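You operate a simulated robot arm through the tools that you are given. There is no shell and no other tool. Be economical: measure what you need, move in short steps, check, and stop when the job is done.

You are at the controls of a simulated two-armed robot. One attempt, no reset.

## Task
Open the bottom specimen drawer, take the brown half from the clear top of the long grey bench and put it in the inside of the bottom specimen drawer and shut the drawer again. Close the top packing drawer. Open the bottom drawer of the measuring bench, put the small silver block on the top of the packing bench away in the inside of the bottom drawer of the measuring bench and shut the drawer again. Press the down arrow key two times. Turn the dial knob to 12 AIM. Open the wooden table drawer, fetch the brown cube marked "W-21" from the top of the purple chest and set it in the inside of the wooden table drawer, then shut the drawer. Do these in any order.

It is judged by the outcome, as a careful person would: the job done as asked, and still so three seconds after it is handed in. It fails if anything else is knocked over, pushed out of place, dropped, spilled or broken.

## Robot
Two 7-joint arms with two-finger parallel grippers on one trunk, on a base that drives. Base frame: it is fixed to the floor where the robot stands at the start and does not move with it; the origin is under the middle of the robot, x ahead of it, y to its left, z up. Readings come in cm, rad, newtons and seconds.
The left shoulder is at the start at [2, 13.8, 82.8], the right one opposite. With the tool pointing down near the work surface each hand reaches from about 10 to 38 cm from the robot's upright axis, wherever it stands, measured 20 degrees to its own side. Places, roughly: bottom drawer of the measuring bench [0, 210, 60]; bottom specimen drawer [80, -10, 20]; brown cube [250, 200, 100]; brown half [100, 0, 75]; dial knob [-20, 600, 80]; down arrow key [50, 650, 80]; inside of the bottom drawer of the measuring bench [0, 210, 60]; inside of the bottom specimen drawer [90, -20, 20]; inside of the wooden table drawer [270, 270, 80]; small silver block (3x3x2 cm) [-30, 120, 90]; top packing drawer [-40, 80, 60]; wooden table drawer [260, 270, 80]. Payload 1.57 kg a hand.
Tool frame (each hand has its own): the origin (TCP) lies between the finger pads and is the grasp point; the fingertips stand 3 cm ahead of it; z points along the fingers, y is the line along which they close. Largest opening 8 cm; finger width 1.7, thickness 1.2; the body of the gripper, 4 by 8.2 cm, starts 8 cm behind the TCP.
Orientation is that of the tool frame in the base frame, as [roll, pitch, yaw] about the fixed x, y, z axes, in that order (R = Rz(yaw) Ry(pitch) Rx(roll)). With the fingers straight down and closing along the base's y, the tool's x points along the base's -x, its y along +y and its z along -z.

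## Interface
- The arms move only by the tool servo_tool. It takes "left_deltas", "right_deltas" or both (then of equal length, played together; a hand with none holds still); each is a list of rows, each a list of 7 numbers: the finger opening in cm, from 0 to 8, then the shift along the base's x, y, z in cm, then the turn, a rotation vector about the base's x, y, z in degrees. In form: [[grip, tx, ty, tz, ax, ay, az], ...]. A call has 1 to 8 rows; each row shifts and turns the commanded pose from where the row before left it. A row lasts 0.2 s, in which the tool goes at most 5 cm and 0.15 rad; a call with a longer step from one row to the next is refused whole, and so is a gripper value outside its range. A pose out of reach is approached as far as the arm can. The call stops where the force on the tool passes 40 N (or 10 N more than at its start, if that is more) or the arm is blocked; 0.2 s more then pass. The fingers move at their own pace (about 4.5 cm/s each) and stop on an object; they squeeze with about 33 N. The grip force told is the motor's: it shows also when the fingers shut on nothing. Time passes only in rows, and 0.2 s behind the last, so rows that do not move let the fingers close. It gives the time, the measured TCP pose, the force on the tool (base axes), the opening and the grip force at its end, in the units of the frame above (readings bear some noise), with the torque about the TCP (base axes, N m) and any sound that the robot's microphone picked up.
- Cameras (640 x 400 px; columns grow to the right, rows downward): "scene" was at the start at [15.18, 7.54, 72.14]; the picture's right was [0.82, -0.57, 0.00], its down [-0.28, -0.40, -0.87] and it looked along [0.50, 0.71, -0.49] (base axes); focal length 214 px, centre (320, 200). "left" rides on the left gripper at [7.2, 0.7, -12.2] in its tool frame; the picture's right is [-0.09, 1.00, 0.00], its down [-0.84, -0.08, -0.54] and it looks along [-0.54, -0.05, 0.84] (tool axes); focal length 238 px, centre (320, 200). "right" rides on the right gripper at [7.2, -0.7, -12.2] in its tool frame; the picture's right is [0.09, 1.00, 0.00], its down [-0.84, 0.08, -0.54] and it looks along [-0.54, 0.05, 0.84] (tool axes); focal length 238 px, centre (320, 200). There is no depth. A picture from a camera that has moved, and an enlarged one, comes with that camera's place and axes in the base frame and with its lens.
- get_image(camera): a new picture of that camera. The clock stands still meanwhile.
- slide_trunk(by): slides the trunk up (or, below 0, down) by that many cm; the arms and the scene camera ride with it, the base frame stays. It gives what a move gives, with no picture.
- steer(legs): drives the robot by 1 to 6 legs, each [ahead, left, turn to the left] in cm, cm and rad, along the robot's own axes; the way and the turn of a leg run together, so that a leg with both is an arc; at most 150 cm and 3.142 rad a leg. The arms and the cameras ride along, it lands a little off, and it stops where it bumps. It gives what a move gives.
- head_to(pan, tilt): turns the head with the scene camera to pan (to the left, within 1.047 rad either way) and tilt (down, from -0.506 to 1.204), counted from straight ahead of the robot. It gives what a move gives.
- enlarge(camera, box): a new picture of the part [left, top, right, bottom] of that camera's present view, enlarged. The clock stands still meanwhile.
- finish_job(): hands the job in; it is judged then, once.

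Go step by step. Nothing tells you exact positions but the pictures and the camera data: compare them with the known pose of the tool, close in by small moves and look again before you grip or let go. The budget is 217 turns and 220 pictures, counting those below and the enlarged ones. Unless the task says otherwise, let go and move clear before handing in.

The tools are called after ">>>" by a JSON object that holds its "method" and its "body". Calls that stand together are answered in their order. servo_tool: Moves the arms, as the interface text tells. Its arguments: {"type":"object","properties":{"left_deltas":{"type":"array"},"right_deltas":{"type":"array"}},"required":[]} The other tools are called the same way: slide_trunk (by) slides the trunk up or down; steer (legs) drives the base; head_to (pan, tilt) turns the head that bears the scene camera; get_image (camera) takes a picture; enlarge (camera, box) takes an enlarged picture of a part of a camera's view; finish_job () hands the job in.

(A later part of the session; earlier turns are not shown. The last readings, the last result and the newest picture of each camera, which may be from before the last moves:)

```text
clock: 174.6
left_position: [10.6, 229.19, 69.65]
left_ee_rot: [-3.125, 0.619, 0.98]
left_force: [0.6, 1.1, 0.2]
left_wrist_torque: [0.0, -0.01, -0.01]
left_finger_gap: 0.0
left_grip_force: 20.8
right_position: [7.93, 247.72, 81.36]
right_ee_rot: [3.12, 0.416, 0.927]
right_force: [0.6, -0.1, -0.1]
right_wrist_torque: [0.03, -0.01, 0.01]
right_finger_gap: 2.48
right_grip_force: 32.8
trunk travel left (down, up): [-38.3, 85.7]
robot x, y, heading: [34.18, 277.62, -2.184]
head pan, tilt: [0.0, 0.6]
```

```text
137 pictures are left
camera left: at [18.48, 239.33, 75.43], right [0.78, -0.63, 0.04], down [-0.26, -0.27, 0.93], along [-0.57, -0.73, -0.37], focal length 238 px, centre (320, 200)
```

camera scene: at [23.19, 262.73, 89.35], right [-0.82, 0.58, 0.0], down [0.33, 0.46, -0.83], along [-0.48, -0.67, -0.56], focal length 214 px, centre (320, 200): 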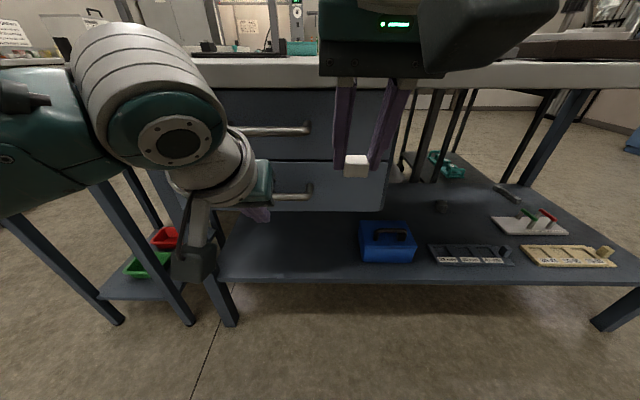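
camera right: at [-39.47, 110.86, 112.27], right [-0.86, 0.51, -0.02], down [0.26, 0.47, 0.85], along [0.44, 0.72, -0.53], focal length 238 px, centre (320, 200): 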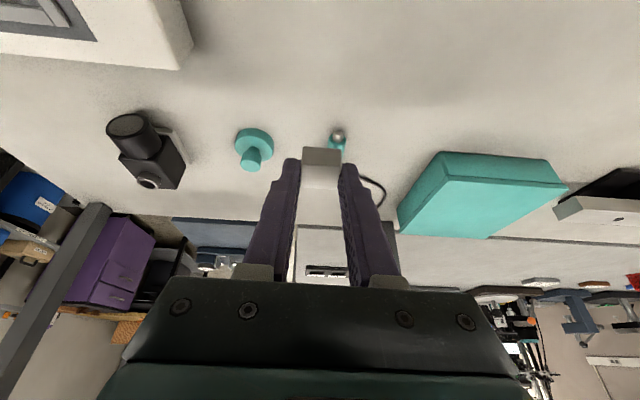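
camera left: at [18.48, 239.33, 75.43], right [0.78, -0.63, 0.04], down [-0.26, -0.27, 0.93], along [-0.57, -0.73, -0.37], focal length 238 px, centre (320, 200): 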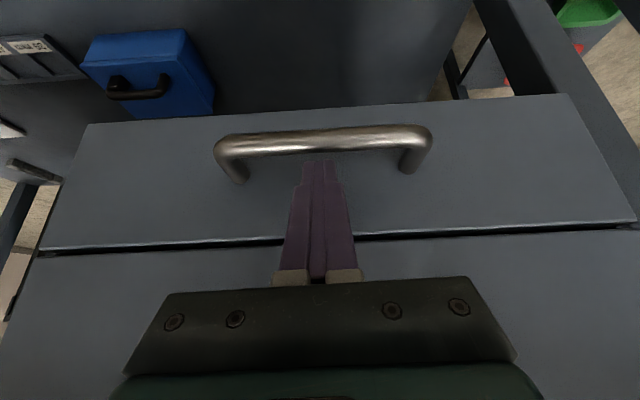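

>>> {"method": "servo_tool", "body": {"left_deltas": [[0, -0.5, -0.7, 0, 0, 0, 0], [0, 0, 0, -0.7, 0, 0, 0], [0, 0, 0, -0.7, 0, 0, 0]]}}

>>> {"method": "get_image", "body": {"camera": "left"}}

```text
clock: 175.3
left_position: [10.15, 228.28, 68.34]
left_ee_rot: [-3.122, 0.619, 0.98]
left_force: [0.1, -0.6, 1.9]
left_wrist_torque: [-0.04, 0.01, 0.01]
left_finger_gap: 0.0
left_grip_force: 21.2
right_position: [7.99, 247.69, 81.31]
right_ee_rot: [3.122, 0.415, 0.928]
right_force: [0.3, 0.2, -0.4]
right_wrist_torque: [0.03, 0.02, 0.0]
right_finger_gap: 2.45
right_grip_force: 32.9
trunk travel left (down, up): [-38.3, 85.7]
robot x, y, heading: [33.92, 277.79, -2.189]
head pan, tilt: [0.0, 0.6]
```

```text
136 pictures are left
camera left: at [18.1, 238.58, 74.06], right [0.78, -0.63, 0.04], down [-0.26, -0.27, 0.93], along [-0.57, -0.73, -0.37], focal length 238 px, centre (320, 200)
```

left: 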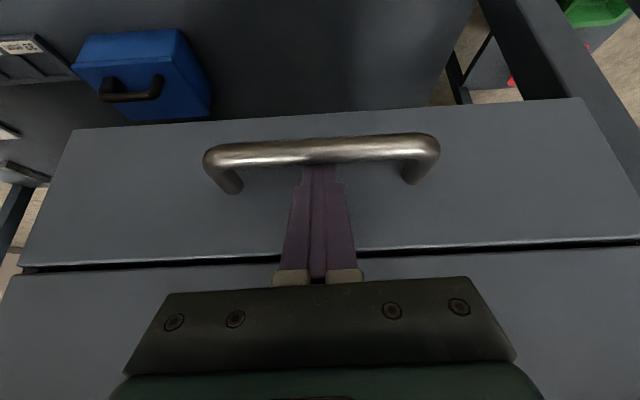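

>>> {"method": "servo_tool", "body": {"left_deltas": [[0, -0.3, -0.4, -0.3, 0, 0, 0], [0, 0, 0, -0.6, 0, 0, 0], [0, 0, 0, -0.6, 0, 0, 0]]}}

>>> {"method": "get_image", "body": {"camera": "left"}}

```text
clock: 176.2
left_position: [9.68, 227.69, 67.14]
left_ee_rot: [-3.122, 0.624, 0.981]
left_force: [-2.0, -4.4, 8.2]
left_wrist_torque: [-0.03, -0.02, 0.01]
left_finger_gap: 0.01
left_grip_force: 21.2
right_position: [7.8, 247.63, 81.36]
right_ee_rot: [3.12, 0.418, 0.927]
right_force: [0.0, 0.2, -0.5]
right_wrist_torque: [-0.03, -0.01, -0.01]
right_finger_gap: 2.48
right_grip_force: 33.0
trunk travel left (down, up): [-38.3, 85.7]
robot x, y, heading: [33.89, 278.11, -2.185]
head pan, tilt: [0.0, 0.6]
```

```text
135 pictures are left
camera left: at [17.62, 238.02, 72.76], right [0.78, -0.63, 0.04], down [-0.26, -0.26, 0.93], along [-0.57, -0.73, -0.37], focal length 238 px, centre (320, 200)
```

left: 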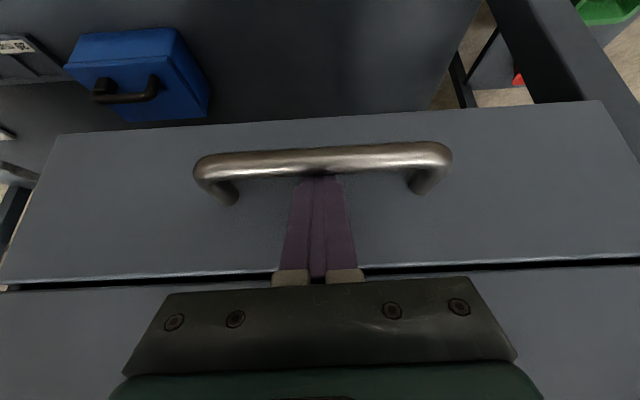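

>>> {"method": "servo_tool", "body": {"left_deltas": [[0, 0.58, 0.82, -0.2, 0, 0, 0], [0, 0.87, 1.23, 0, 0, 0, 0], [0, 1.15, 1.63, 0, 0, 0, 0]]}}

>>> {"method": "get_image", "body": {"camera": "left"}}

```text
clock: 176.9
left_position: [12.46, 231.73, 66.43]
left_ee_rot: [-3.124, 0.617, 0.98]
left_force: [0.6, 0.6, 7.0]
left_wrist_torque: [-0.01, -0.09, 0.0]
left_finger_gap: 0.0
left_grip_force: 22.0
right_position: [8.0, 247.82, 81.25]
right_ee_rot: [3.12, 0.414, 0.927]
right_force: [-1.1, -0.1, 0.0]
right_wrist_torque: [-0.05, -0.01, -0.01]
right_finger_gap: 2.45
right_grip_force: 33.2
trunk travel left (down, up): [-38.3, 85.7]
robot x, y, heading: [34.14, 277.82, -2.19]
head pan, tilt: [0.0, 0.6]
```

```text
134 pictures are left
camera left: at [20.38, 241.92, 72.23], right [0.78, -0.63, 0.04], down [-0.26, -0.27, 0.93], along [-0.57, -0.73, -0.37], focal length 238 px, centre (320, 200)
```

left: 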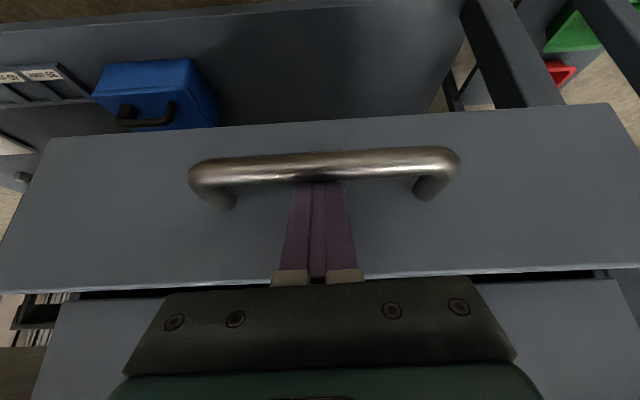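

>>> {"method": "servo_tool", "body": {"left_deltas": [[0, 1.27, 1.8, 0, 0, 0, 0], [0, 1.27, 1.8, 0, 0, 0, 0], [0, 1.27, 1.8, 0, 0, 0, 0], [0, 1.27, 1.8, 0, 0, 0, 0], [0, 1.27, 1.8, 0, 0, 0, 0], [0, 1.27, 1.8, 0, 0, 0, 0], [0, 1.27, 1.8, 0, 0, 0, 0]]}}

>>> {"method": "get_image", "body": {"camera": "right"}}

>>> {"method": "get_image", "body": {"camera": "scene"}}

```text
clock: 178.6
left_position: [21.44, 244.52, 66.72]
left_ee_rot: [-3.123, 0.614, 0.979]
left_force: [-0.2, 0.6, 0.4]
left_wrist_torque: [0.01, -0.02, 0.0]
left_finger_gap: 0.0
left_grip_force: 21.2
right_position: [8.06, 247.7, 81.16]
right_ee_rot: [3.119, 0.414, 0.931]
right_force: [1.1, 0.1, 1.0]
right_wrist_torque: [-0.02, 0.0, -0.02]
right_finger_gap: 2.46
right_grip_force: 32.5
trunk travel left (down, up): [-38.3, 85.7]
robot x, y, heading: [34.04, 277.96, -2.191]
head pan, tilt: [0.0, 0.6]
```

```text
133 pictures are left
camera right: at [14.19, 257.57, 89.51], right [0.85, -0.52, -0.02], down [-0.27, -0.48, 0.83], along [-0.44, -0.71, -0.55], focal length 238 px, centre (320, 200)
```

right: 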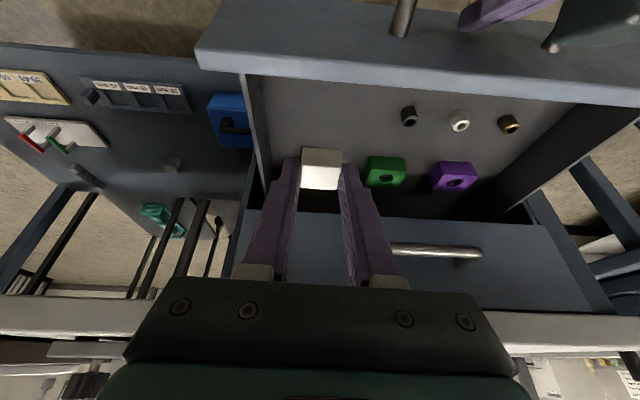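

```text
132 pictures are left
camera scene: at [23.26, 262.77, 89.33], right [-0.82, 0.58, 0.0], down [0.33, 0.46, -0.82], along [-0.48, -0.67, -0.57], focal length 214 px, centre (320, 200)
```

scene: 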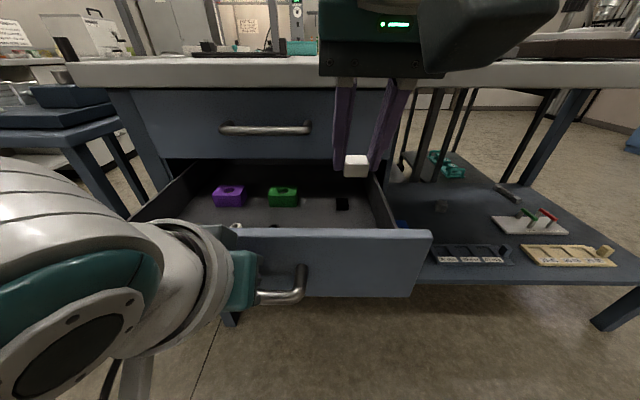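

The drawer is open ~20 cm. I'll put the block in its empty right part.

>>> {"method": "servo_tool", "body": {"right_deltas": [[0, -1.73, -2.45, 0, 0, 0, 0], [0, -1.73, -2.45, 0, 0, 0, 0], [0, 0, 0, -3, 0, 0, 0], [0, 0, 0, -3, 0, 0, 0], [0, 0, 0, -3, 0, 0, 0]]}}

>>> {"method": "get_image", "body": {"camera": "right"}}

>>> {"method": "get_image", "body": {"camera": "scene"}}

```text
clock: 179.8
left_position: [21.34, 244.44, 66.74]
left_ee_rot: [-3.126, 0.619, 0.981]
left_force: [0.1, -0.4, 0.5]
left_wrist_torque: [-0.04, 0.01, -0.05]
left_finger_gap: 0.0
left_grip_force: 21.3
right_position: [4.53, 242.9, 72.2]
right_ee_rot: [3.12, 0.415, 0.929]
right_force: [0.4, 0.6, -0.3]
right_wrist_torque: [0.0, 0.01, 0.0]
right_finger_gap: 2.48
right_grip_force: 32.5
trunk travel left (down, up): [-38.3, 85.7]
robot x, y, heading: [34.45, 277.95, -2.187]
head pan, tilt: [0.0, 0.6]
```

```text
131 pictures are left
camera right: at [10.75, 252.67, 80.45], right [0.85, -0.52, -0.02], down [-0.27, -0.48, 0.83], along [-0.44, -0.71, -0.55], focal length 238 px, centre (320, 200)
```

right: 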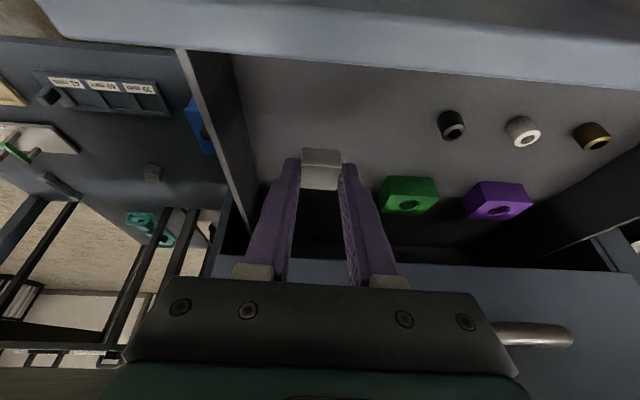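

```text
130 pictures are left
camera scene: at [23.25, 262.71, 89.35], right [-0.82, 0.58, 0.0], down [0.33, 0.46, -0.82], along [-0.48, -0.67, -0.57], focal length 214 px, centre (320, 200)
```

scene: 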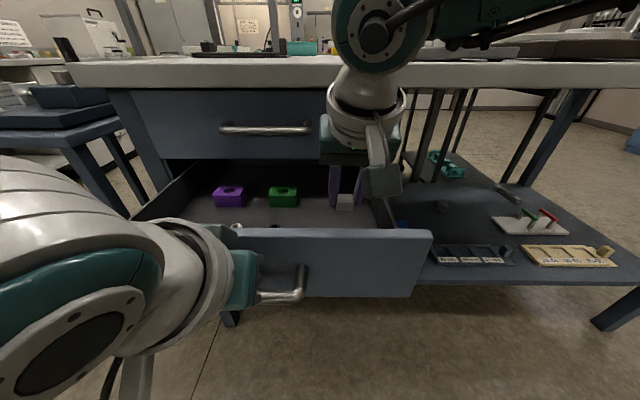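

>>> {"method": "servo_tool", "body": {"right_deltas": [[0, 0, 0, -2, 0, 0, 0], [0, 0, 0, -1.5, 0, 0, 0], [0, 0, 0, -0.7, 0, 0, 0], [0, 0, 0, -0.5, 0, 0, 0], [0, 0, 0, -0.5, 0, 0, 0], [0, 0, 0, -0.5, 0, 0, 0], [0, 0, 0, -0.5, 0, 0, 0]]}}

>>> {"method": "get_image", "body": {"camera": "right"}}

```text
clock: 181.3
left_position: [21.24, 244.62, 66.67]
left_ee_rot: [-3.123, 0.618, 0.981]
left_force: [0.1, 0.3, -1.2]
left_wrist_torque: [0.0, 0.0, 0.02]
left_finger_gap: 0.0
left_grip_force: 21.1
right_position: [4.47, 242.81, 66.0]
right_ee_rot: [3.123, 0.414, 0.928]
right_force: [-0.3, -0.3, -0.9]
right_wrist_torque: [0.02, -0.05, -0.02]
right_finger_gap: 2.49
right_grip_force: 32.7
trunk travel left (down, up): [-38.3, 85.7]
robot x, y, heading: [34.25, 277.91, -2.185]
head pan, tilt: [0.0, 0.6]
```

```text
129 pictures are left
camera right: at [10.65, 252.61, 74.29], right [0.85, -0.52, -0.02], down [-0.27, -0.48, 0.83], along [-0.45, -0.71, -0.55], focal length 238 px, centre (320, 200)
```

right: 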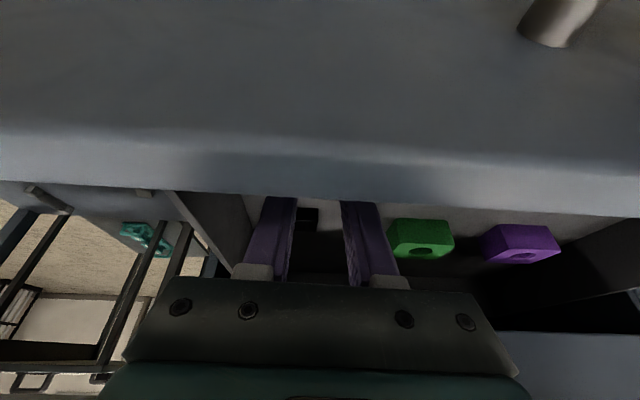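

>>> {"method": "servo_tool", "body": {"right_deltas": [[0, 0, 0, -0.4, 0, 0, 0], [0, 0, 0, -0.4, 0, 0, 0], [0, 0, 0, -0.4, 0, 0, 0], [0, 0, 0, -0.4, 0, 0, 0], [0, 0, 0, -0.4, 0, 0, 0]]}}

>>> {"method": "get_image", "body": {"camera": "scene"}}

```text
clock: 182.6
left_position: [21.19, 244.15, 66.79]
left_ee_rot: [-3.123, 0.619, 0.981]
left_force: [-0.6, 0.6, 0.2]
left_wrist_torque: [-0.02, -0.03, 0.0]
left_finger_gap: 0.0
left_grip_force: 21.2
right_position: [4.14, 242.26, 64.39]
right_ee_rot: [3.119, 0.425, 0.928]
right_force: [0.2, 0.5, 22.8]
right_wrist_torque: [-0.22, 0.43, 0.0]
right_finger_gap: 2.45
right_grip_force: 33.0
trunk travel left (down, up): [-38.3, 85.7]
robot x, y, heading: [34.15, 278.21, -2.189]
head pan, tilt: [0.0, 0.6]
```

```text
128 pictures are left
camera scene: at [23.07, 262.53, 89.44], right [-0.82, 0.58, 0.0], down [0.33, 0.46, -0.83], along [-0.48, -0.67, -0.56], focal length 214 px, centre (320, 200)
```

scene: 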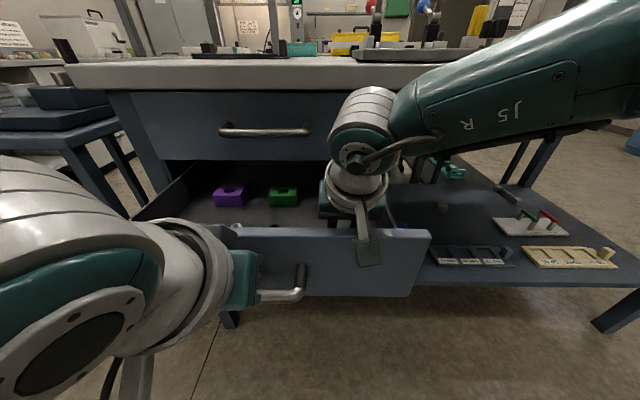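

>>> {"method": "servo_tool", "body": {"right_deltas": [[2.5, 0, 0, 0.3, 0, 0, 0], [3.5, 0, 0, 0, 0, 0, 0], [4.5, 0, 0, 0, 0, 0, 0], [4.5, 0, 0, 1.5, 0, 0, 0], [4.5, 0, 0, 3, 0, 0, 0], [4.5, 0, 0, 4, 0, 0, 0], [4.5, 0, 0, 4, 0, 0, 0], [4.5, 0, 0, 4, 0, 0, 0]]}}

>>> {"method": "get_image", "body": {"camera": "right"}}

```text
clock: 184.3
left_position: [21.35, 244.55, 66.72]
left_ee_rot: [-3.123, 0.618, 0.982]
left_force: [-0.9, -0.5, 0.2]
left_wrist_torque: [0.02, 0.01, 0.01]
left_finger_gap: 0.01
left_grip_force: 21.2
right_position: [4.7, 243.03, 80.86]
right_ee_rot: [3.122, 0.412, 0.93]
right_force: [0.2, -0.8, 0.5]
right_wrist_torque: [0.03, 0.03, -0.02]
right_finger_gap: 4.53
right_grip_force: 0.0
trunk travel left (down, up): [-38.3, 85.7]
robot x, y, heading: [34.19, 278.09, -2.184]
head pan, tilt: [0.0, 0.6]
```

```text
127 pictures are left
camera right: at [10.9, 252.7, 89.15], right [0.85, -0.52, -0.02], down [-0.27, -0.48, 0.83], along [-0.44, -0.71, -0.55], focal length 238 px, centre (320, 200)
```

right: 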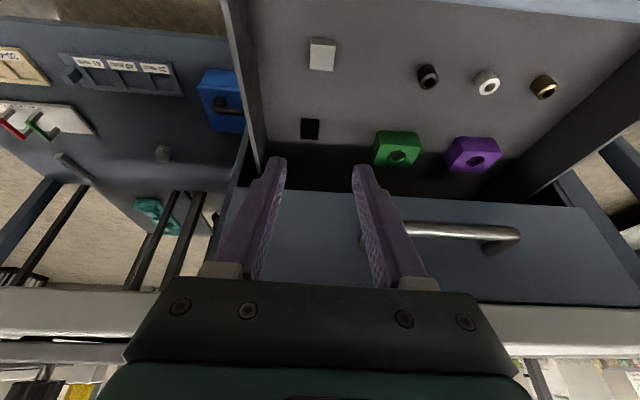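

Silver block placed. Retract the right hand and push the drawer shut with the left.

>>> {"method": "servo_tool", "body": {"right_deltas": [[4.5, 1.5, 2.1, 1, 0, 0, 0], [4.5, 1.5, 2.1, 1, 0, 0, 0], [4.5, 1, 1.4, 1, 0, 0, 0], [4.5, 0, 0, 0, 0, 0, 0], [4.5, 0, 0, 0, 0, 0, 0], [4.5, 0, 0, 0, 0, 0, 0], [4.5, 0, 0, 0, 0, 0, 0], [4.5, 0, 0, 0, 0, 0, 0]], "left_deltas": [[0, -1.27, -1.8, 0, 0, 0, 0], [0, -1.27, -1.8, 0, 0, 0, 0], [0, -1.27, -1.8, 0, 0, 0, 0], [0, -1.27, -1.8, 0, 0, 0, 0], [0, -1.27, -1.8, 0, 0, 0, 0], [0, -1.27, -1.8, 0, 0, 0, 0], [0, -1.27, -1.8, 0, 0, 0, 0], [0, -1.27, -1.8, 0, 0, 0, 0]]}}

>>> {"method": "servo_tool", "body": {"left_deltas": [[0, -0.87, -1.23, 0, 0, 0, 0], [0, -0.58, -0.82, 0, 0, 0, 0], [0, -0.58, -0.82, 0, 0, 0, 0], [0, -0.58, -0.82, 0, 0, 0, 0]]}}

>>> {"method": "get_image", "body": {"camera": "left"}}

>>> {"method": "get_image", "body": {"camera": "scene"}}

```text
clock: 186.2
left_position: [11.07, 229.87, 66.86]
left_ee_rot: [-3.123, 0.616, 0.98]
left_force: [-0.7, -0.4, 0.6]
left_wrist_torque: [0.0, -0.01, 0.01]
left_finger_gap: 0.0
left_grip_force: 21.0
right_position: [8.8, 248.74, 83.16]
right_ee_rot: [3.123, 0.397, 0.933]
right_force: [0.0, 0.5, -0.8]
right_wrist_torque: [0.02, -0.02, -0.03]
right_finger_gap: 4.49
right_grip_force: 0.1
trunk travel left (down, up): [-38.3, 85.7]
robot x, y, heading: [33.97, 278.05, -2.184]
head pan, tilt: [0.0, 0.6]
```

```text
clock: 187.2
left_position: [9.28, 227.17, 66.7]
left_ee_rot: [-3.122, 0.62, 0.98]
left_force: [0.8, -0.2, 0.6]
left_wrist_torque: [-0.01, 0.0, -0.02]
left_finger_gap: 0.0
left_grip_force: 21.2
left hand out of reach, approached as far as the arm can: row 4
right_position: [8.85, 248.75, 83.17]
right_ee_rot: [3.122, 0.396, 0.931]
right_force: [0.2, -0.3, 0.0]
right_wrist_torque: [-0.03, 0.02, -0.01]
right_finger_gap: 4.5
right_grip_force: 0.0
trunk travel left (down, up): [-38.3, 85.7]
robot x, y, heading: [34.22, 277.82, -2.189]
head pan, tilt: [0.0, 0.6]
```

```text
126 pictures are left
camera left: at [17.19, 237.48, 72.44], right [0.78, -0.63, 0.04], down [-0.26, -0.27, 0.93], along [-0.57, -0.73, -0.37], focal length 238 px, centre (320, 200)
```

left: 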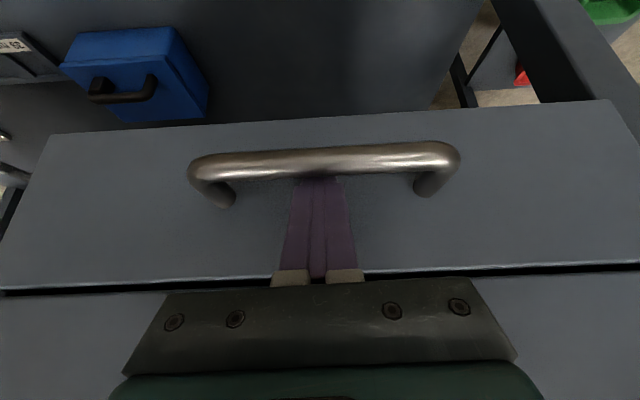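

```text
125 pictures are left
camera scene: at [23.22, 262.7, 89.35], right [-0.82, 0.58, 0.0], down [0.33, 0.46, -0.83], along [-0.48, -0.67, -0.56], focal length 214 px, centre (320, 200)
```

scene: 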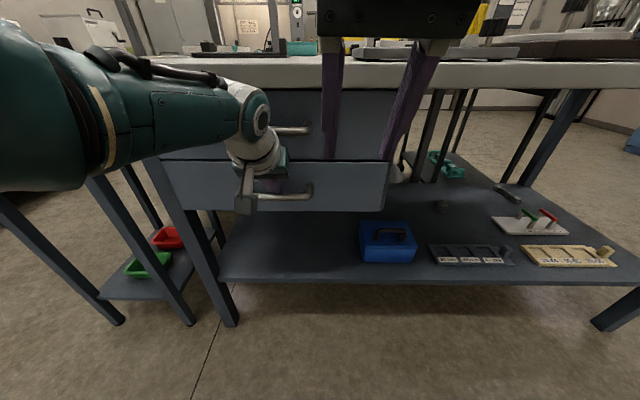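

>>> {"method": "steer", "body": {"legs": [[3, 0, 0]]}}

>>> {"method": "get_image", "body": {"camera": "scene"}}

```text
clock: 187.9
left_position: [9.09, 227.22, 66.37]
left_ee_rot: [-3.127, 0.595, 0.977]
left_force: [18.2, 21.8, 21.2]
left_wrist_torque: [0.37, -0.67, -0.07]
left_finger_gap: 0.0
left_grip_force: 21.2
right_position: [8.52, 248.33, 82.9]
right_ee_rot: [3.121, 0.389, 0.93]
right_force: [-0.7, 1.0, -0.9]
right_wrist_torque: [-0.01, -0.04, 0.02]
right_finger_gap: 4.51
right_grip_force: 0.1
trunk travel left (down, up): [-38.3, 85.7]
robot x, y, heading: [33.17, 277.53, -2.187]
head pan, tilt: [0.0, 0.6]
stopped in leg 1: the force on the tool passed its limit at 127 N (the readings are from after the stop); the commanded pose is now the measured one
```

```text
124 pictures are left
camera scene: at [23.02, 262.17, 89.25], right [-0.82, 0.58, 0.0], down [0.33, 0.46, -0.82], along [-0.47, -0.67, -0.57], focal length 214 px, centre (320, 200)
```

scene: 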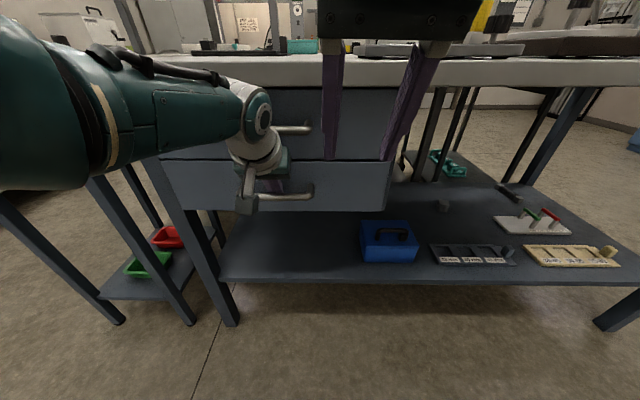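

>>> {"method": "servo_tool", "body": {"left_deltas": [[0, 0.2, 0.25, 0.8, 0, 0, 0], [0, 0.5, 0.7, 1.3, 0, 0, 0], [0, 0.6, 0.85, 1.4, 0, 0, 0], [0, 0.8, 1.1, 1.3, 0, 0, 0], [0, 1.7, 2.4, 0, 0, 0, 0], [0, 1.7, 2.4, 0, 0, 0, 0], [0, 1.7, 2.4, 0, 0, 0, 0]]}}

>>> {"method": "get_image", "body": {"camera": "left"}}

```text
clock: 189.6
left_position: [15.66, 237.02, 71.42]
left_ee_rot: [-3.122, 0.606, 0.98]
left_force: [0.1, -1.1, -0.5]
left_wrist_torque: [-0.03, -0.01, -0.02]
left_finger_gap: 0.0
left_grip_force: 21.0
right_position: [8.15, 247.93, 83.04]
right_ee_rot: [3.123, 0.392, 0.933]
right_force: [0.3, -0.6, 0.1]
right_wrist_torque: [-0.02, -0.02, 0.03]
right_finger_gap: 4.49
right_grip_force: 0.1
trunk travel left (down, up): [-38.3, 85.7]
robot x, y, heading: [33.0, 276.96, -2.187]
head pan, tilt: [0.0, 0.6]
```

```text
123 pictures are left
camera left: at [23.64, 247.15, 77.34], right [0.78, -0.63, 0.04], down [-0.27, -0.28, 0.92], along [-0.57, -0.73, -0.38], focal length 238 px, centre (320, 200)
```

left: 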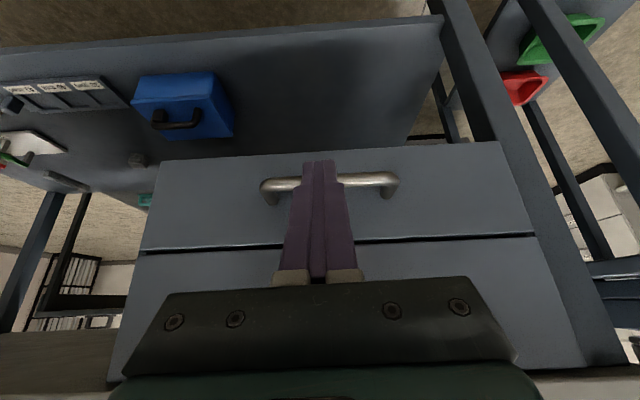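

Drawer shut, unhooked. Next: over to the purple chest and wooden table across the aisle.

>>> {"method": "steer", "body": {"legs": [[-30, 0, 0], [0, 125, 0], [0, 0, 1.57]]}}

>>> {"method": "slide_trunk", "body": {"by": 30}}

>>> {"method": "head_to", "body": {"pan": 0.2, "tilt": 0.3}}

>>> {"method": "get_image", "body": {"camera": "scene"}}

```text
clock: 201.4
left_position: [193.3, 211.06, 71.49]
left_ee_rot: [-3.124, 0.603, 2.543]
left_force: [0.4, 0.7, -1.6]
left_wrist_torque: [-0.02, -0.01, 0.01]
left_finger_gap: 0.0
left_grip_force: 21.0
right_position: [182.3, 203.7, 83.18]
right_ee_rot: [3.121, 0.395, 2.495]
right_force: [-0.1, 0.0, -0.1]
right_wrist_torque: [-0.01, 0.0, -0.02]
right_finger_gap: 4.52
right_grip_force: 0.1
trunk travel left (down, up): [-38.3, 85.7]
robot x, y, heading: [153.0, 229.09, -0.624]
head pan, tilt: [0.0, 0.6]
```

```text
clock: 204.4
left_position: [193.37, 211.09, 101.42]
left_ee_rot: [-3.122, 0.605, 2.543]
left_force: [-0.1, -0.3, 0.2]
left_wrist_torque: [-0.02, 0.06, -0.05]
left_finger_gap: 0.0
left_grip_force: 20.8
right_position: [182.22, 203.58, 112.93]
right_ee_rot: [3.121, 0.395, 2.495]
right_force: [-0.3, -0.7, -0.3]
right_wrist_torque: [-0.02, 0.02, 0.0]
right_finger_gap: 4.5
right_grip_force: 0.0
trunk travel left (down, up): [-68.3, 55.7]
robot x, y, heading: [153.12, 229.12, -0.622]
head pan, tilt: [0.0, 0.6]
```

```text
clock: 205.2
left_position: [193.26, 211.05, 101.45]
left_ee_rot: [-3.122, 0.606, 2.542]
left_force: [-0.6, -0.1, -0.2]
left_wrist_torque: [0.0, 0.04, 0.0]
left_finger_gap: 0.03
left_grip_force: 21.5
right_position: [182.19, 203.69, 112.98]
right_ee_rot: [3.123, 0.394, 2.496]
right_force: [0.1, 1.0, -0.1]
right_wrist_torque: [0.02, 0.05, 0.02]
right_finger_gap: 4.5
right_grip_force: 0.1
trunk travel left (down, up): [-68.3, 55.7]
robot x, y, heading: [153.34, 228.95, -0.624]
head pan, tilt: [0.201, 0.3]
```

```text
122 pictures are left
camera scene: at [169.9, 219.61, 122.09], right [-0.41, -0.91, 0.0], down [-0.27, 0.12, -0.96], along [0.87, -0.39, -0.3], focal length 214 px, centre (320, 200)
```

scene: 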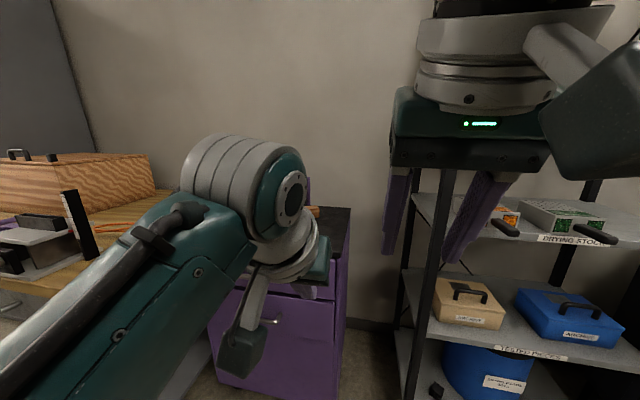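

>>> {"method": "steer", "body": {"legs": [[-12, 32, 0]]}}

>>> {"method": "head_to", "body": {"pan": 0.0, "tilt": 0.45}}

>>> {"method": "get_image", "body": {"camera": "scene"}}

>>> {"method": "get_image", "body": {"camera": "right"}}

```text
clock: 207.4
left_position: [202.17, 243.49, 101.44]
left_ee_rot: [-3.123, 0.605, 2.544]
left_force: [0.2, -0.2, -0.1]
left_wrist_torque: [0.01, -0.01, -0.01]
left_finger_gap: 0.02
left_grip_force: 21.4
right_position: [191.06, 236.15, 113.19]
right_ee_rot: [3.123, 0.395, 2.495]
right_force: [-0.7, -0.4, 0.4]
right_wrist_torque: [-0.02, -0.02, 0.0]
right_finger_gap: 4.51
right_grip_force: 0.1
trunk travel left (down, up): [-68.3, 55.7]
robot x, y, heading: [162.44, 261.29, -0.623]
head pan, tilt: [0.201, 0.3]
```

```text
clock: 208.1
left_position: [202.13, 243.51, 101.44]
left_ee_rot: [-3.122, 0.606, 2.544]
left_force: [0.9, -0.9, 0.3]
left_wrist_torque: [0.03, 0.02, 0.02]
left_finger_gap: 0.0
left_grip_force: 20.8
right_position: [190.98, 236.16, 113.02]
right_ee_rot: [3.123, 0.394, 2.496]
right_force: [0.4, 0.3, 0.1]
right_wrist_torque: [0.0, 0.0, -0.01]
right_finger_gap: 4.51
right_grip_force: 0.0
trunk travel left (down, up): [-68.3, 55.7]
robot x, y, heading: [162.26, 261.67, -0.619]
head pan, tilt: [0.0, 0.45]
```

```text
121 pictures are left
camera scene: at [177.65, 250.53, 120.71], right [-0.58, -0.81, 0.0], down [-0.35, 0.25, -0.9], along [0.73, -0.52, -0.43], focal length 214 px, centre (320, 200)
```

scene: 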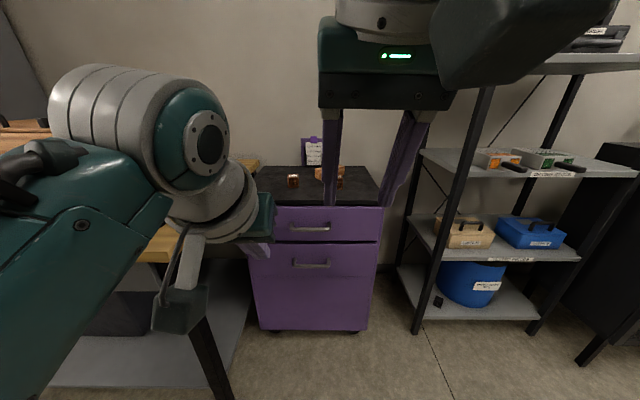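

```text
120 pictures are left
camera right: at [181.5, 242.13, 121.61], right [0.52, 0.85, -0.02], down [0.49, -0.29, 0.82], along [0.7, -0.44, -0.57], focal length 238 px, centre (320, 200)
```

right: 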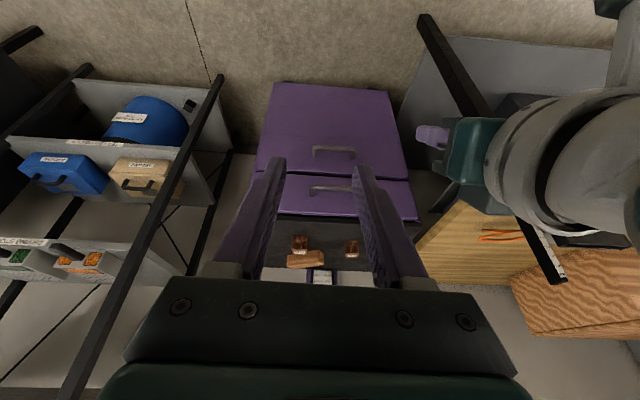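

>>> {"method": "enlarge", "body": {"camera": "scene", "box": [260, 130, 390, 215]}}

>>> {"method": "enlarge", "body": {"camera": "right", "box": [260, 210, 400, 300]}}

```text
4.71 times, centred on (325, 172) of scene
camera zoom: at [177.65, 250.53, 120.71], right [-0.58, -0.81, 0.0], down [-0.35, 0.25, -0.9], along [0.73, -0.52, -0.43], focal length 1009 px, centre (296, 329)
```

zoom: 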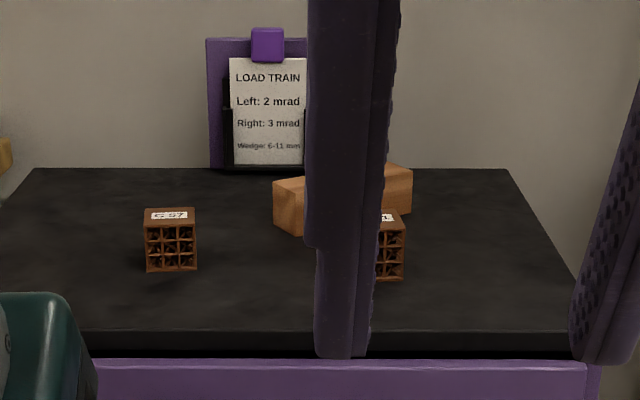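

```text
4.44 times, centred on (330, 255) of right
camera zoom: at [181.5, 242.13, 121.61], right [0.52, 0.85, -0.02], down [0.49, -0.29, 0.82], along [0.7, -0.44, -0.57], focal length 1059 px, centre (276, -44)
```

zoom: 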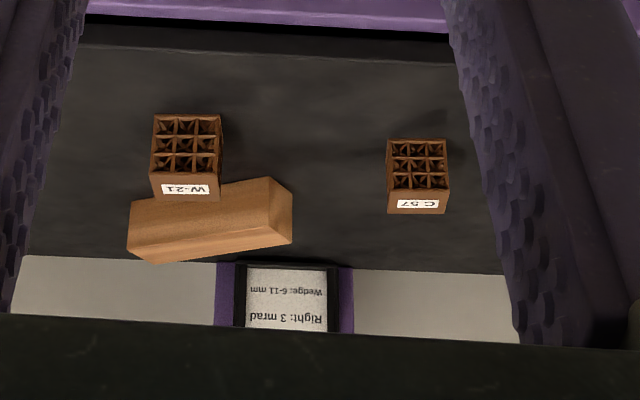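

W-21 is the right-hand cube (C-57 is the other), at about (231, 205, 94.5), with a wooden beam just behind it. I'll tuck the left hand away and drive up to the chest.

>>> {"method": "servo_tool", "body": {"left_deltas": [[0, -0.8, 3, 1.2, 0, 0, 0], [0, -0.8, 3, 1.2, 0, 0, 0], [0, -0.8, 3, 1.2, 0, 0, 0], [0, -0.8, 3, 1.2, 0, 0, 0], [0, -0.8, 3, 1.2, 0, 0, 0]]}}

>>> {"method": "steer", "body": {"legs": [[36, -2, 0]]}}

>>> {"method": "servo_tool", "body": {"right_deltas": [[6, 0, 0, 0, 0, 0, 0], [8, 0, 0, 0, 0, 0, 0]]}}

>>> {"method": "get_image", "body": {"camera": "right"}}

>>> {"method": "get_image", "body": {"camera": "scene"}}

```text
clock: 209.3
left_position: [198.92, 258.02, 107.07]
left_ee_rot: [-3.122, 0.606, 2.544]
left_force: [-0.4, 0.2, 0.0]
left_wrist_torque: [0.01, -0.02, 0.02]
left_finger_gap: 0.0
left_grip_force: 21.7
left hand out of reach, approached as far as the arm can: row 5
right_position: [191.06, 235.98, 113.17]
right_ee_rot: [3.124, 0.396, 2.496]
right_force: [0.3, 0.2, -0.7]
right_wrist_torque: [0.04, 0.0, -0.01]
right_finger_gap: 4.5
right_grip_force: 0.1
trunk travel left (down, up): [-68.3, 55.7]
robot x, y, heading: [162.06, 261.55, -0.625]
head pan, tilt: [0.0, 0.45]
```

```text
clock: 211.6
left_position: [227.05, 235.15, 107.11]
left_ee_rot: [-3.123, 0.606, 2.541]
left_force: [-0.2, 0.9, -0.2]
left_wrist_torque: [0.04, 0.01, 0.05]
left_finger_gap: 0.0
left_grip_force: 21.2
right_position: [219.08, 213.3, 113.04]
right_ee_rot: [3.122, 0.394, 2.494]
right_force: [0.2, 0.5, 0.9]
right_wrist_torque: [0.0, 0.0, 0.02]
right_finger_gap: 4.52
right_grip_force: 0.0
trunk travel left (down, up): [-68.3, 55.7]
robot x, y, heading: [189.93, 238.83, -0.622]
head pan, tilt: [0.0, 0.45]
```

```text
clock: 212.2
left_position: [227.08, 235.1, 107.11]
left_ee_rot: [-3.121, 0.606, 2.542]
left_force: [-0.2, -0.2, 0.0]
left_wrist_torque: [0.01, 0.01, -0.01]
left_finger_gap: 0.0
left_grip_force: 21.3
right_position: [218.93, 213.36, 113.12]
right_ee_rot: [3.122, 0.395, 2.494]
right_force: [-0.9, -0.9, 0.1]
right_wrist_torque: [0.01, 0.02, 0.02]
right_finger_gap: 8.0
right_grip_force: 0.1
trunk travel left (down, up): [-68.3, 55.7]
robot x, y, heading: [190.51, 238.78, -0.627]
head pan, tilt: [0.0, 0.45]
```

```text
117 pictures are left
camera right: at [209.56, 219.43, 121.61], right [0.53, 0.85, -0.02], down [0.49, -0.29, 0.82], along [0.69, -0.44, -0.57], focal length 238 px, centre (320, 200)
```

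right: 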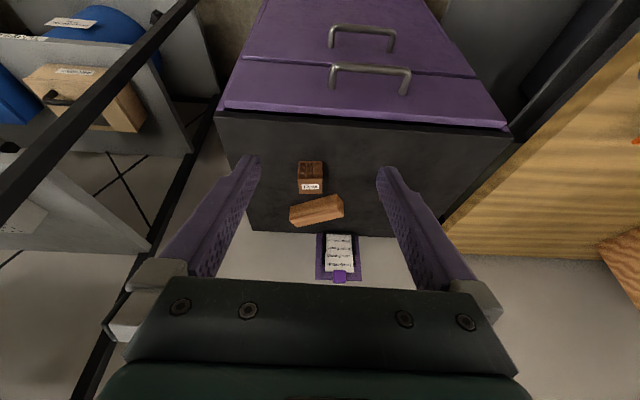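

```text
116 pictures are left
camera scene: at [205.73, 227.84, 120.71], right [-0.58, -0.81, 0.0], down [-0.35, 0.25, -0.9], along [0.73, -0.53, -0.44], focal length 214 px, centre (320, 200)
```

scene: 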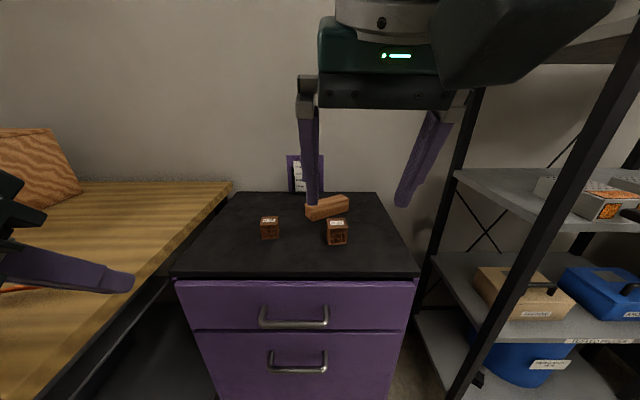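

>>> {"method": "steer", "body": {"legs": [[13, 0, 0]]}}

>>> {"method": "slide_trunk", "body": {"by": -11}}

>>> {"method": "get_image", "body": {"camera": "right"}}

>>> {"method": "get_image", "body": {"camera": "scene"}}

```text
clock: 213.5
left_position: [237.54, 227.6, 107.15]
left_ee_rot: [-3.123, 0.605, 2.541]
left_force: [0.7, -0.4, 0.7]
left_wrist_torque: [0.0, 0.0, -0.01]
left_finger_gap: 0.01
left_grip_force: 20.8
right_position: [229.58, 205.8, 113.07]
right_ee_rot: [3.123, 0.394, 2.495]
right_force: [0.4, -0.2, -0.2]
right_wrist_torque: [0.0, -0.01, 0.01]
right_finger_gap: 8.0
right_grip_force: 0.1
trunk travel left (down, up): [-68.3, 55.7]
robot x, y, heading: [200.69, 231.38, -0.626]
head pan, tilt: [0.0, 0.45]
```

```text
clock: 214.9
left_position: [237.59, 227.58, 95.99]
left_ee_rot: [-3.123, 0.606, 2.543]
left_force: [0.2, -0.8, 0.6]
left_wrist_torque: [-0.01, -0.01, 0.02]
left_finger_gap: 0.0
left_grip_force: 21.1
right_position: [229.62, 205.86, 102.06]
right_ee_rot: [3.122, 0.395, 2.495]
right_force: [-0.6, -0.7, 0.1]
right_wrist_torque: [0.03, 0.02, 0.0]
right_finger_gap: 7.99
right_grip_force: 0.1
trunk travel left (down, up): [-57.3, 66.7]
robot x, y, heading: [200.76, 231.27, -0.624]
head pan, tilt: [0.0, 0.45]
```

```text
115 pictures are left
camera right: at [220.12, 211.88, 110.62], right [0.53, 0.85, -0.02], down [0.49, -0.29, 0.82], along [0.69, -0.44, -0.57], focal length 238 px, centre (320, 200)
```

right: 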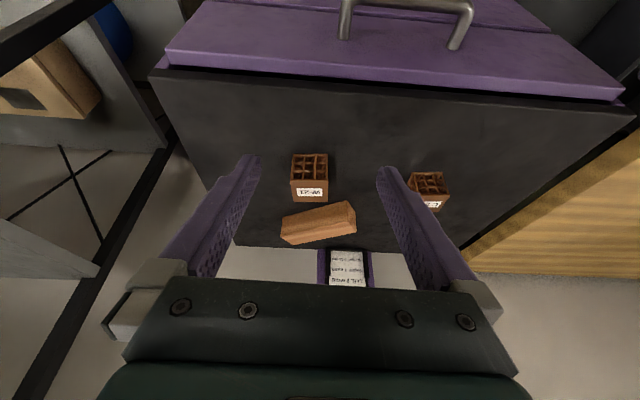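

```text
114 pictures are left
camera scene: at [216.28, 220.29, 109.71], right [-0.58, -0.81, 0.0], down [-0.35, 0.25, -0.9], along [0.73, -0.53, -0.44], focal length 214 px, centre (320, 200)
```

scene: 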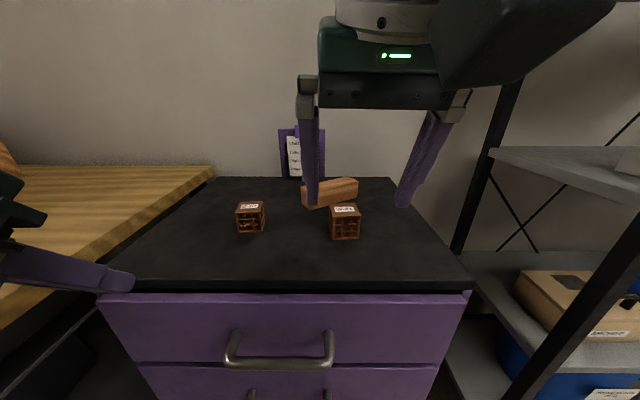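

>>> {"method": "servo_tool", "body": {"right_deltas": [[7.5, 2.9, -2.4, -1.0, 0, 0, 0], [7.5, 2.9, -2.4, -1.0, 0, 0, 0], [7.5, 2.5, -2.0, -1.0, 0, 0, 0]]}}

>>> {"method": "get_image", "body": {"camera": "right"}}

```text
clock: 215.7
left_position: [237.55, 227.52, 96.16]
left_ee_rot: [-3.125, 0.607, 2.543]
left_force: [-0.8, -0.5, -0.4]
left_wrist_torque: [0.01, -0.01, -0.01]
left_finger_gap: 0.01
left_grip_force: 21.0
right_position: [237.86, 199.18, 99.07]
right_ee_rot: [3.122, 0.394, 2.498]
right_force: [1.4, 0.0, -0.1]
right_wrist_torque: [0.03, -0.01, 0.01]
right_finger_gap: 7.49
right_grip_force: 0.2
trunk travel left (down, up): [-57.3, 66.7]
robot x, y, heading: [200.55, 231.58, -0.623]
head pan, tilt: [0.0, 0.45]
```

```text
113 pictures are left
camera right: at [228.35, 205.18, 107.63], right [0.52, 0.85, -0.02], down [0.49, -0.29, 0.82], along [0.69, -0.44, -0.57], focal length 238 px, centre (320, 200)
```

right: 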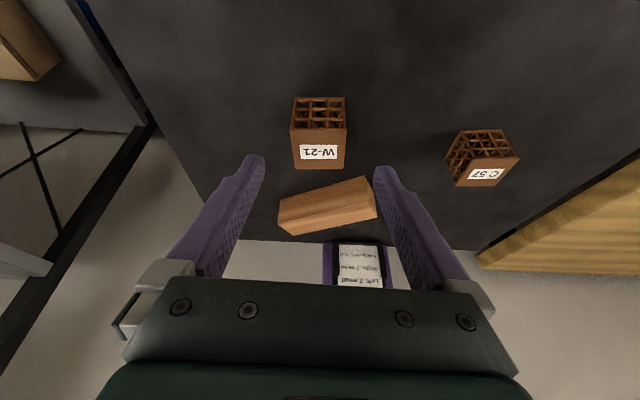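

>>> {"method": "servo_tool", "body": {"right_deltas": [[7.5, 0.6, -0.5, -1.5, 0, 0, 0], [7.5, 0.5, -0.4, -2, 0, 0, 0], [7.5, 0, 0, -1.5, 0, 0, 0], [7.5, 0, 0, -1, 0, 0, 0]]}}

>>> {"method": "get_image", "body": {"camera": "right"}}

```text
clock: 216.7
left_position: [237.6, 227.51, 96.1]
left_ee_rot: [-3.121, 0.606, 2.542]
left_force: [-0.6, -0.4, 0.0]
left_wrist_torque: [0.03, -0.02, 0.01]
left_finger_gap: 0.0
left_grip_force: 21.4
right_position: [239.11, 198.06, 92.99]
right_ee_rot: [3.122, 0.395, 2.494]
right_force: [0.1, -0.6, -0.4]
right_wrist_torque: [-0.01, 0.01, -0.02]
right_finger_gap: 7.51
right_grip_force: 0.0
trunk travel left (down, up): [-57.3, 66.7]
robot x, y, heading: [201.11, 231.25, -0.623]
head pan, tilt: [0.0, 0.45]
```

```text
112 pictures are left
camera right: at [229.52, 204.17, 101.65], right [0.53, 0.85, -0.02], down [0.49, -0.29, 0.82], along [0.69, -0.44, -0.57], focal length 238 px, centre (320, 200)
```

right: 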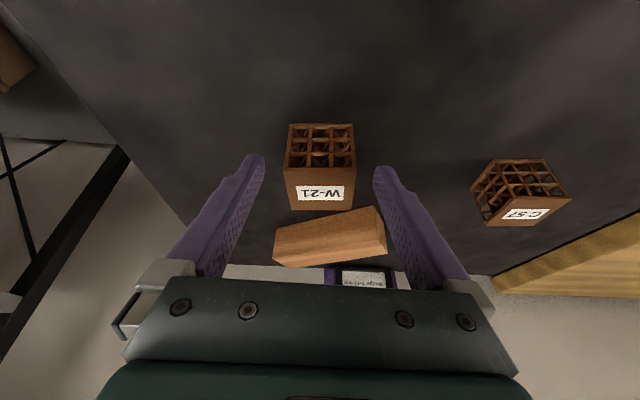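

>>> {"method": "servo_tool", "body": {"right_deltas": [[7.5, -0.1, 0.1, -0.7, 0, 0, 0], [6, 0, 0, 0, 0, 0, 0], [4, 0, 0, 0, 0, 0, 0], [2, 0, 0, 0, 0, 0, 0], [0, 0, 0, 0, 0, 0, 0], [0, 0, 0, 0, 0, 0, 0]]}}

>>> {"method": "servo_tool", "body": {"right_deltas": [[0, 0, 0, 1.5, 0, 0, 0], [0, 0, 0, 3, 0, 0, 0], [0, 0, 0, 4, 0, 0, 0], [0, 0, 0, 4, 0, 0, 0]]}}

>>> {"method": "get_image", "body": {"camera": "right"}}

```text
clock: 218.1
left_position: [237.54, 227.57, 96.16]
left_ee_rot: [-3.123, 0.606, 2.543]
left_force: [0.5, 0.4, 0.2]
left_wrist_torque: [0.05, 0.03, 0.05]
left_finger_gap: 0.01
left_grip_force: 21.3
right_position: [239.08, 198.15, 92.45]
right_ee_rot: [3.123, 0.395, 2.496]
right_force: [1.1, 0.3, 0.7]
right_wrist_torque: [0.01, -0.04, -0.04]
right_finger_gap: 4.95
right_grip_force: 32.5
trunk travel left (down, up): [-57.3, 66.7]
robot x, y, heading: [200.74, 231.3, -0.623]
head pan, tilt: [0.0, 0.45]
```

```text
clock: 219.1
left_position: [237.55, 227.55, 96.11]
left_ee_rot: [-3.123, 0.605, 2.542]
left_force: [-0.5, 0.3, -0.4]
left_wrist_torque: [0.03, 0.03, 0.02]
left_finger_gap: 0.01
left_grip_force: 21.3
right_position: [238.86, 198.33, 104.49]
right_ee_rot: [3.122, 0.386, 2.495]
right_force: [0.2, 0.0, -1.0]
right_wrist_torque: [0.0, 0.0, -0.02]
right_finger_gap: 4.95
right_grip_force: 33.6
trunk travel left (down, up): [-57.3, 66.7]
robot x, y, heading: [200.62, 231.48, -0.626]
head pan, tilt: [0.0, 0.45]
```

```text
111 pictures are left
camera right: at [229.45, 204.37, 113.15], right [0.53, 0.85, -0.02], down [0.5, -0.29, 0.82], along [0.69, -0.44, -0.57], focal length 238 px, centre (320, 200)
```

right: 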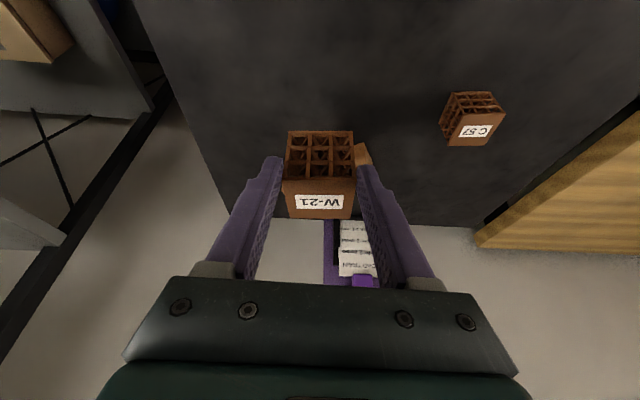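

Cube W-21 is held. Back off and go to the wooden table on the left.

>>> {"method": "steer", "body": {"legs": [[-50, 0, 0], [0, 55, 0]]}}

>>> {"method": "get_image", "body": {"camera": "scene"}}

```text
clock: 224.8
left_position: [229.33, 301.75, 96.09]
left_ee_rot: [-3.122, 0.603, 2.557]
left_force: [-0.3, -0.4, -0.2]
left_wrist_torque: [0.02, 0.0, -0.04]
left_finger_gap: 0.0
left_grip_force: 21.3
right_position: [231.18, 272.42, 104.55]
right_ee_rot: [3.121, 0.388, 2.508]
right_force: [-0.4, 0.1, -1.7]
right_wrist_torque: [-0.02, 0.01, 0.01]
right_finger_gap: 4.95
right_grip_force: 32.5
trunk travel left (down, up): [-57.3, 66.7]
robot x, y, heading: [192.29, 305.13, -0.61]
head pan, tilt: [0.0, 0.45]
```

```text
110 pictures are left
camera scene: at [208.19, 294.15, 109.7], right [-0.57, -0.82, 0.0], down [-0.36, 0.25, -0.9], along [0.74, -0.51, -0.44], focal length 214 px, centre (320, 200)
```

scene: 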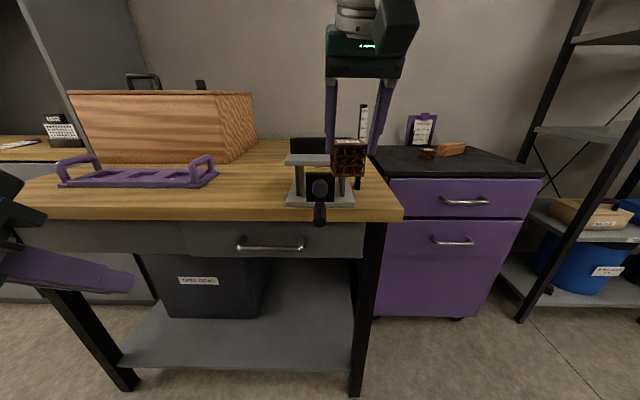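

>>> {"method": "servo_tool", "body": {"right_deltas": [[0, -2.3, 1.6, 0, 0, 0, 0], [0, -2.3, 1.6, 0, 0, 0, 0], [0, -2.3, 1.6, 0, 0, 0, 0], [0, -2.3, 1.6, 0, 0, 0, 0]]}}

>>> {"method": "slide_trunk", "body": {"by": -10}}

>>> {"method": "get_image", "body": {"camera": "scene"}}

>>> {"method": "get_image", "body": {"camera": "left"}}

```text
clock: 225.8
left_position: [229.35, 301.64, 96.06]
left_ee_rot: [-3.122, 0.603, 2.555]
left_force: [-0.1, -0.4, -0.5]
left_wrist_torque: [0.04, 0.0, -0.01]
left_finger_gap: 0.0
left_grip_force: 21.8
right_position: [221.49, 279.79, 103.12]
right_ee_rot: [3.125, 0.349, 2.521]
right_force: [-0.1, -0.5, 0.2]
right_wrist_torque: [0.06, 0.02, -0.01]
right_finger_gap: 4.93
right_grip_force: 33.1
trunk travel left (down, up): [-57.3, 66.7]
robot x, y, heading: [192.53, 304.82, -0.611]
head pan, tilt: [0.0, 0.45]
```

```text
clock: 227.1
left_position: [229.31, 301.71, 86.05]
left_ee_rot: [-3.122, 0.606, 2.558]
left_force: [0.3, 0.4, 0.1]
left_wrist_torque: [0.03, 0.0, -0.01]
left_finger_gap: 0.01
left_grip_force: 21.2
right_position: [221.52, 279.54, 93.1]
right_ee_rot: [3.126, 0.349, 2.517]
right_force: [-0.6, 0.4, -0.2]
right_wrist_torque: [-0.03, 0.02, -0.04]
right_finger_gap: 4.93
right_grip_force: 33.0
trunk travel left (down, up): [-47.3, 76.7]
robot x, y, heading: [192.25, 304.83, -0.607]
head pan, tilt: [0.0, 0.45]
```

```text
109 pictures are left
camera scene: at [208.19, 294.14, 99.71], right [-0.57, -0.82, 0.0], down [-0.36, 0.25, -0.9], along [0.74, -0.52, -0.44], focal length 214 px, centre (320, 200)
```

scene: 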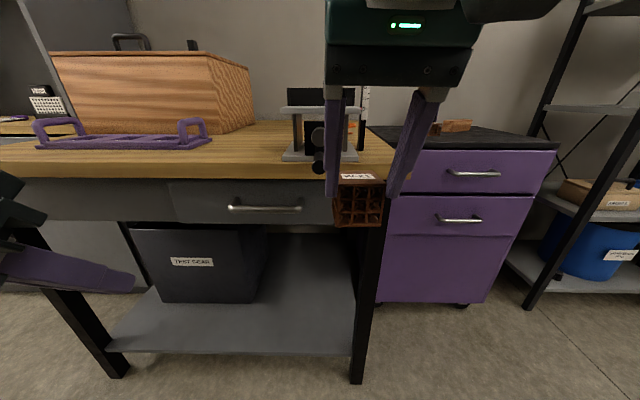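

```text
108 pictures are left
camera left: at [219.17, 309.56, 91.97], right [0.62, 0.78, 0.04], down [0.28, -0.27, 0.92], along [0.73, -0.56, -0.38], focal length 238 px, centre (320, 200)
```

left: 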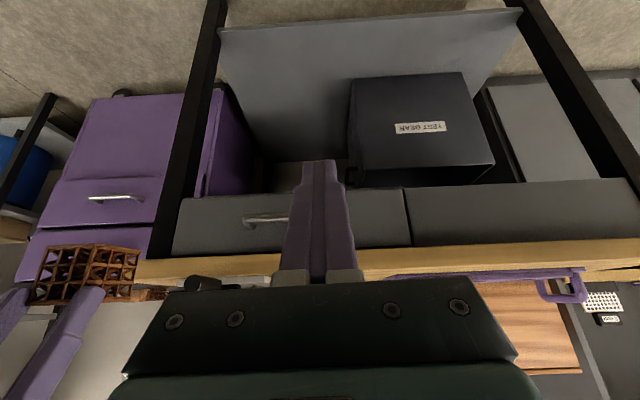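

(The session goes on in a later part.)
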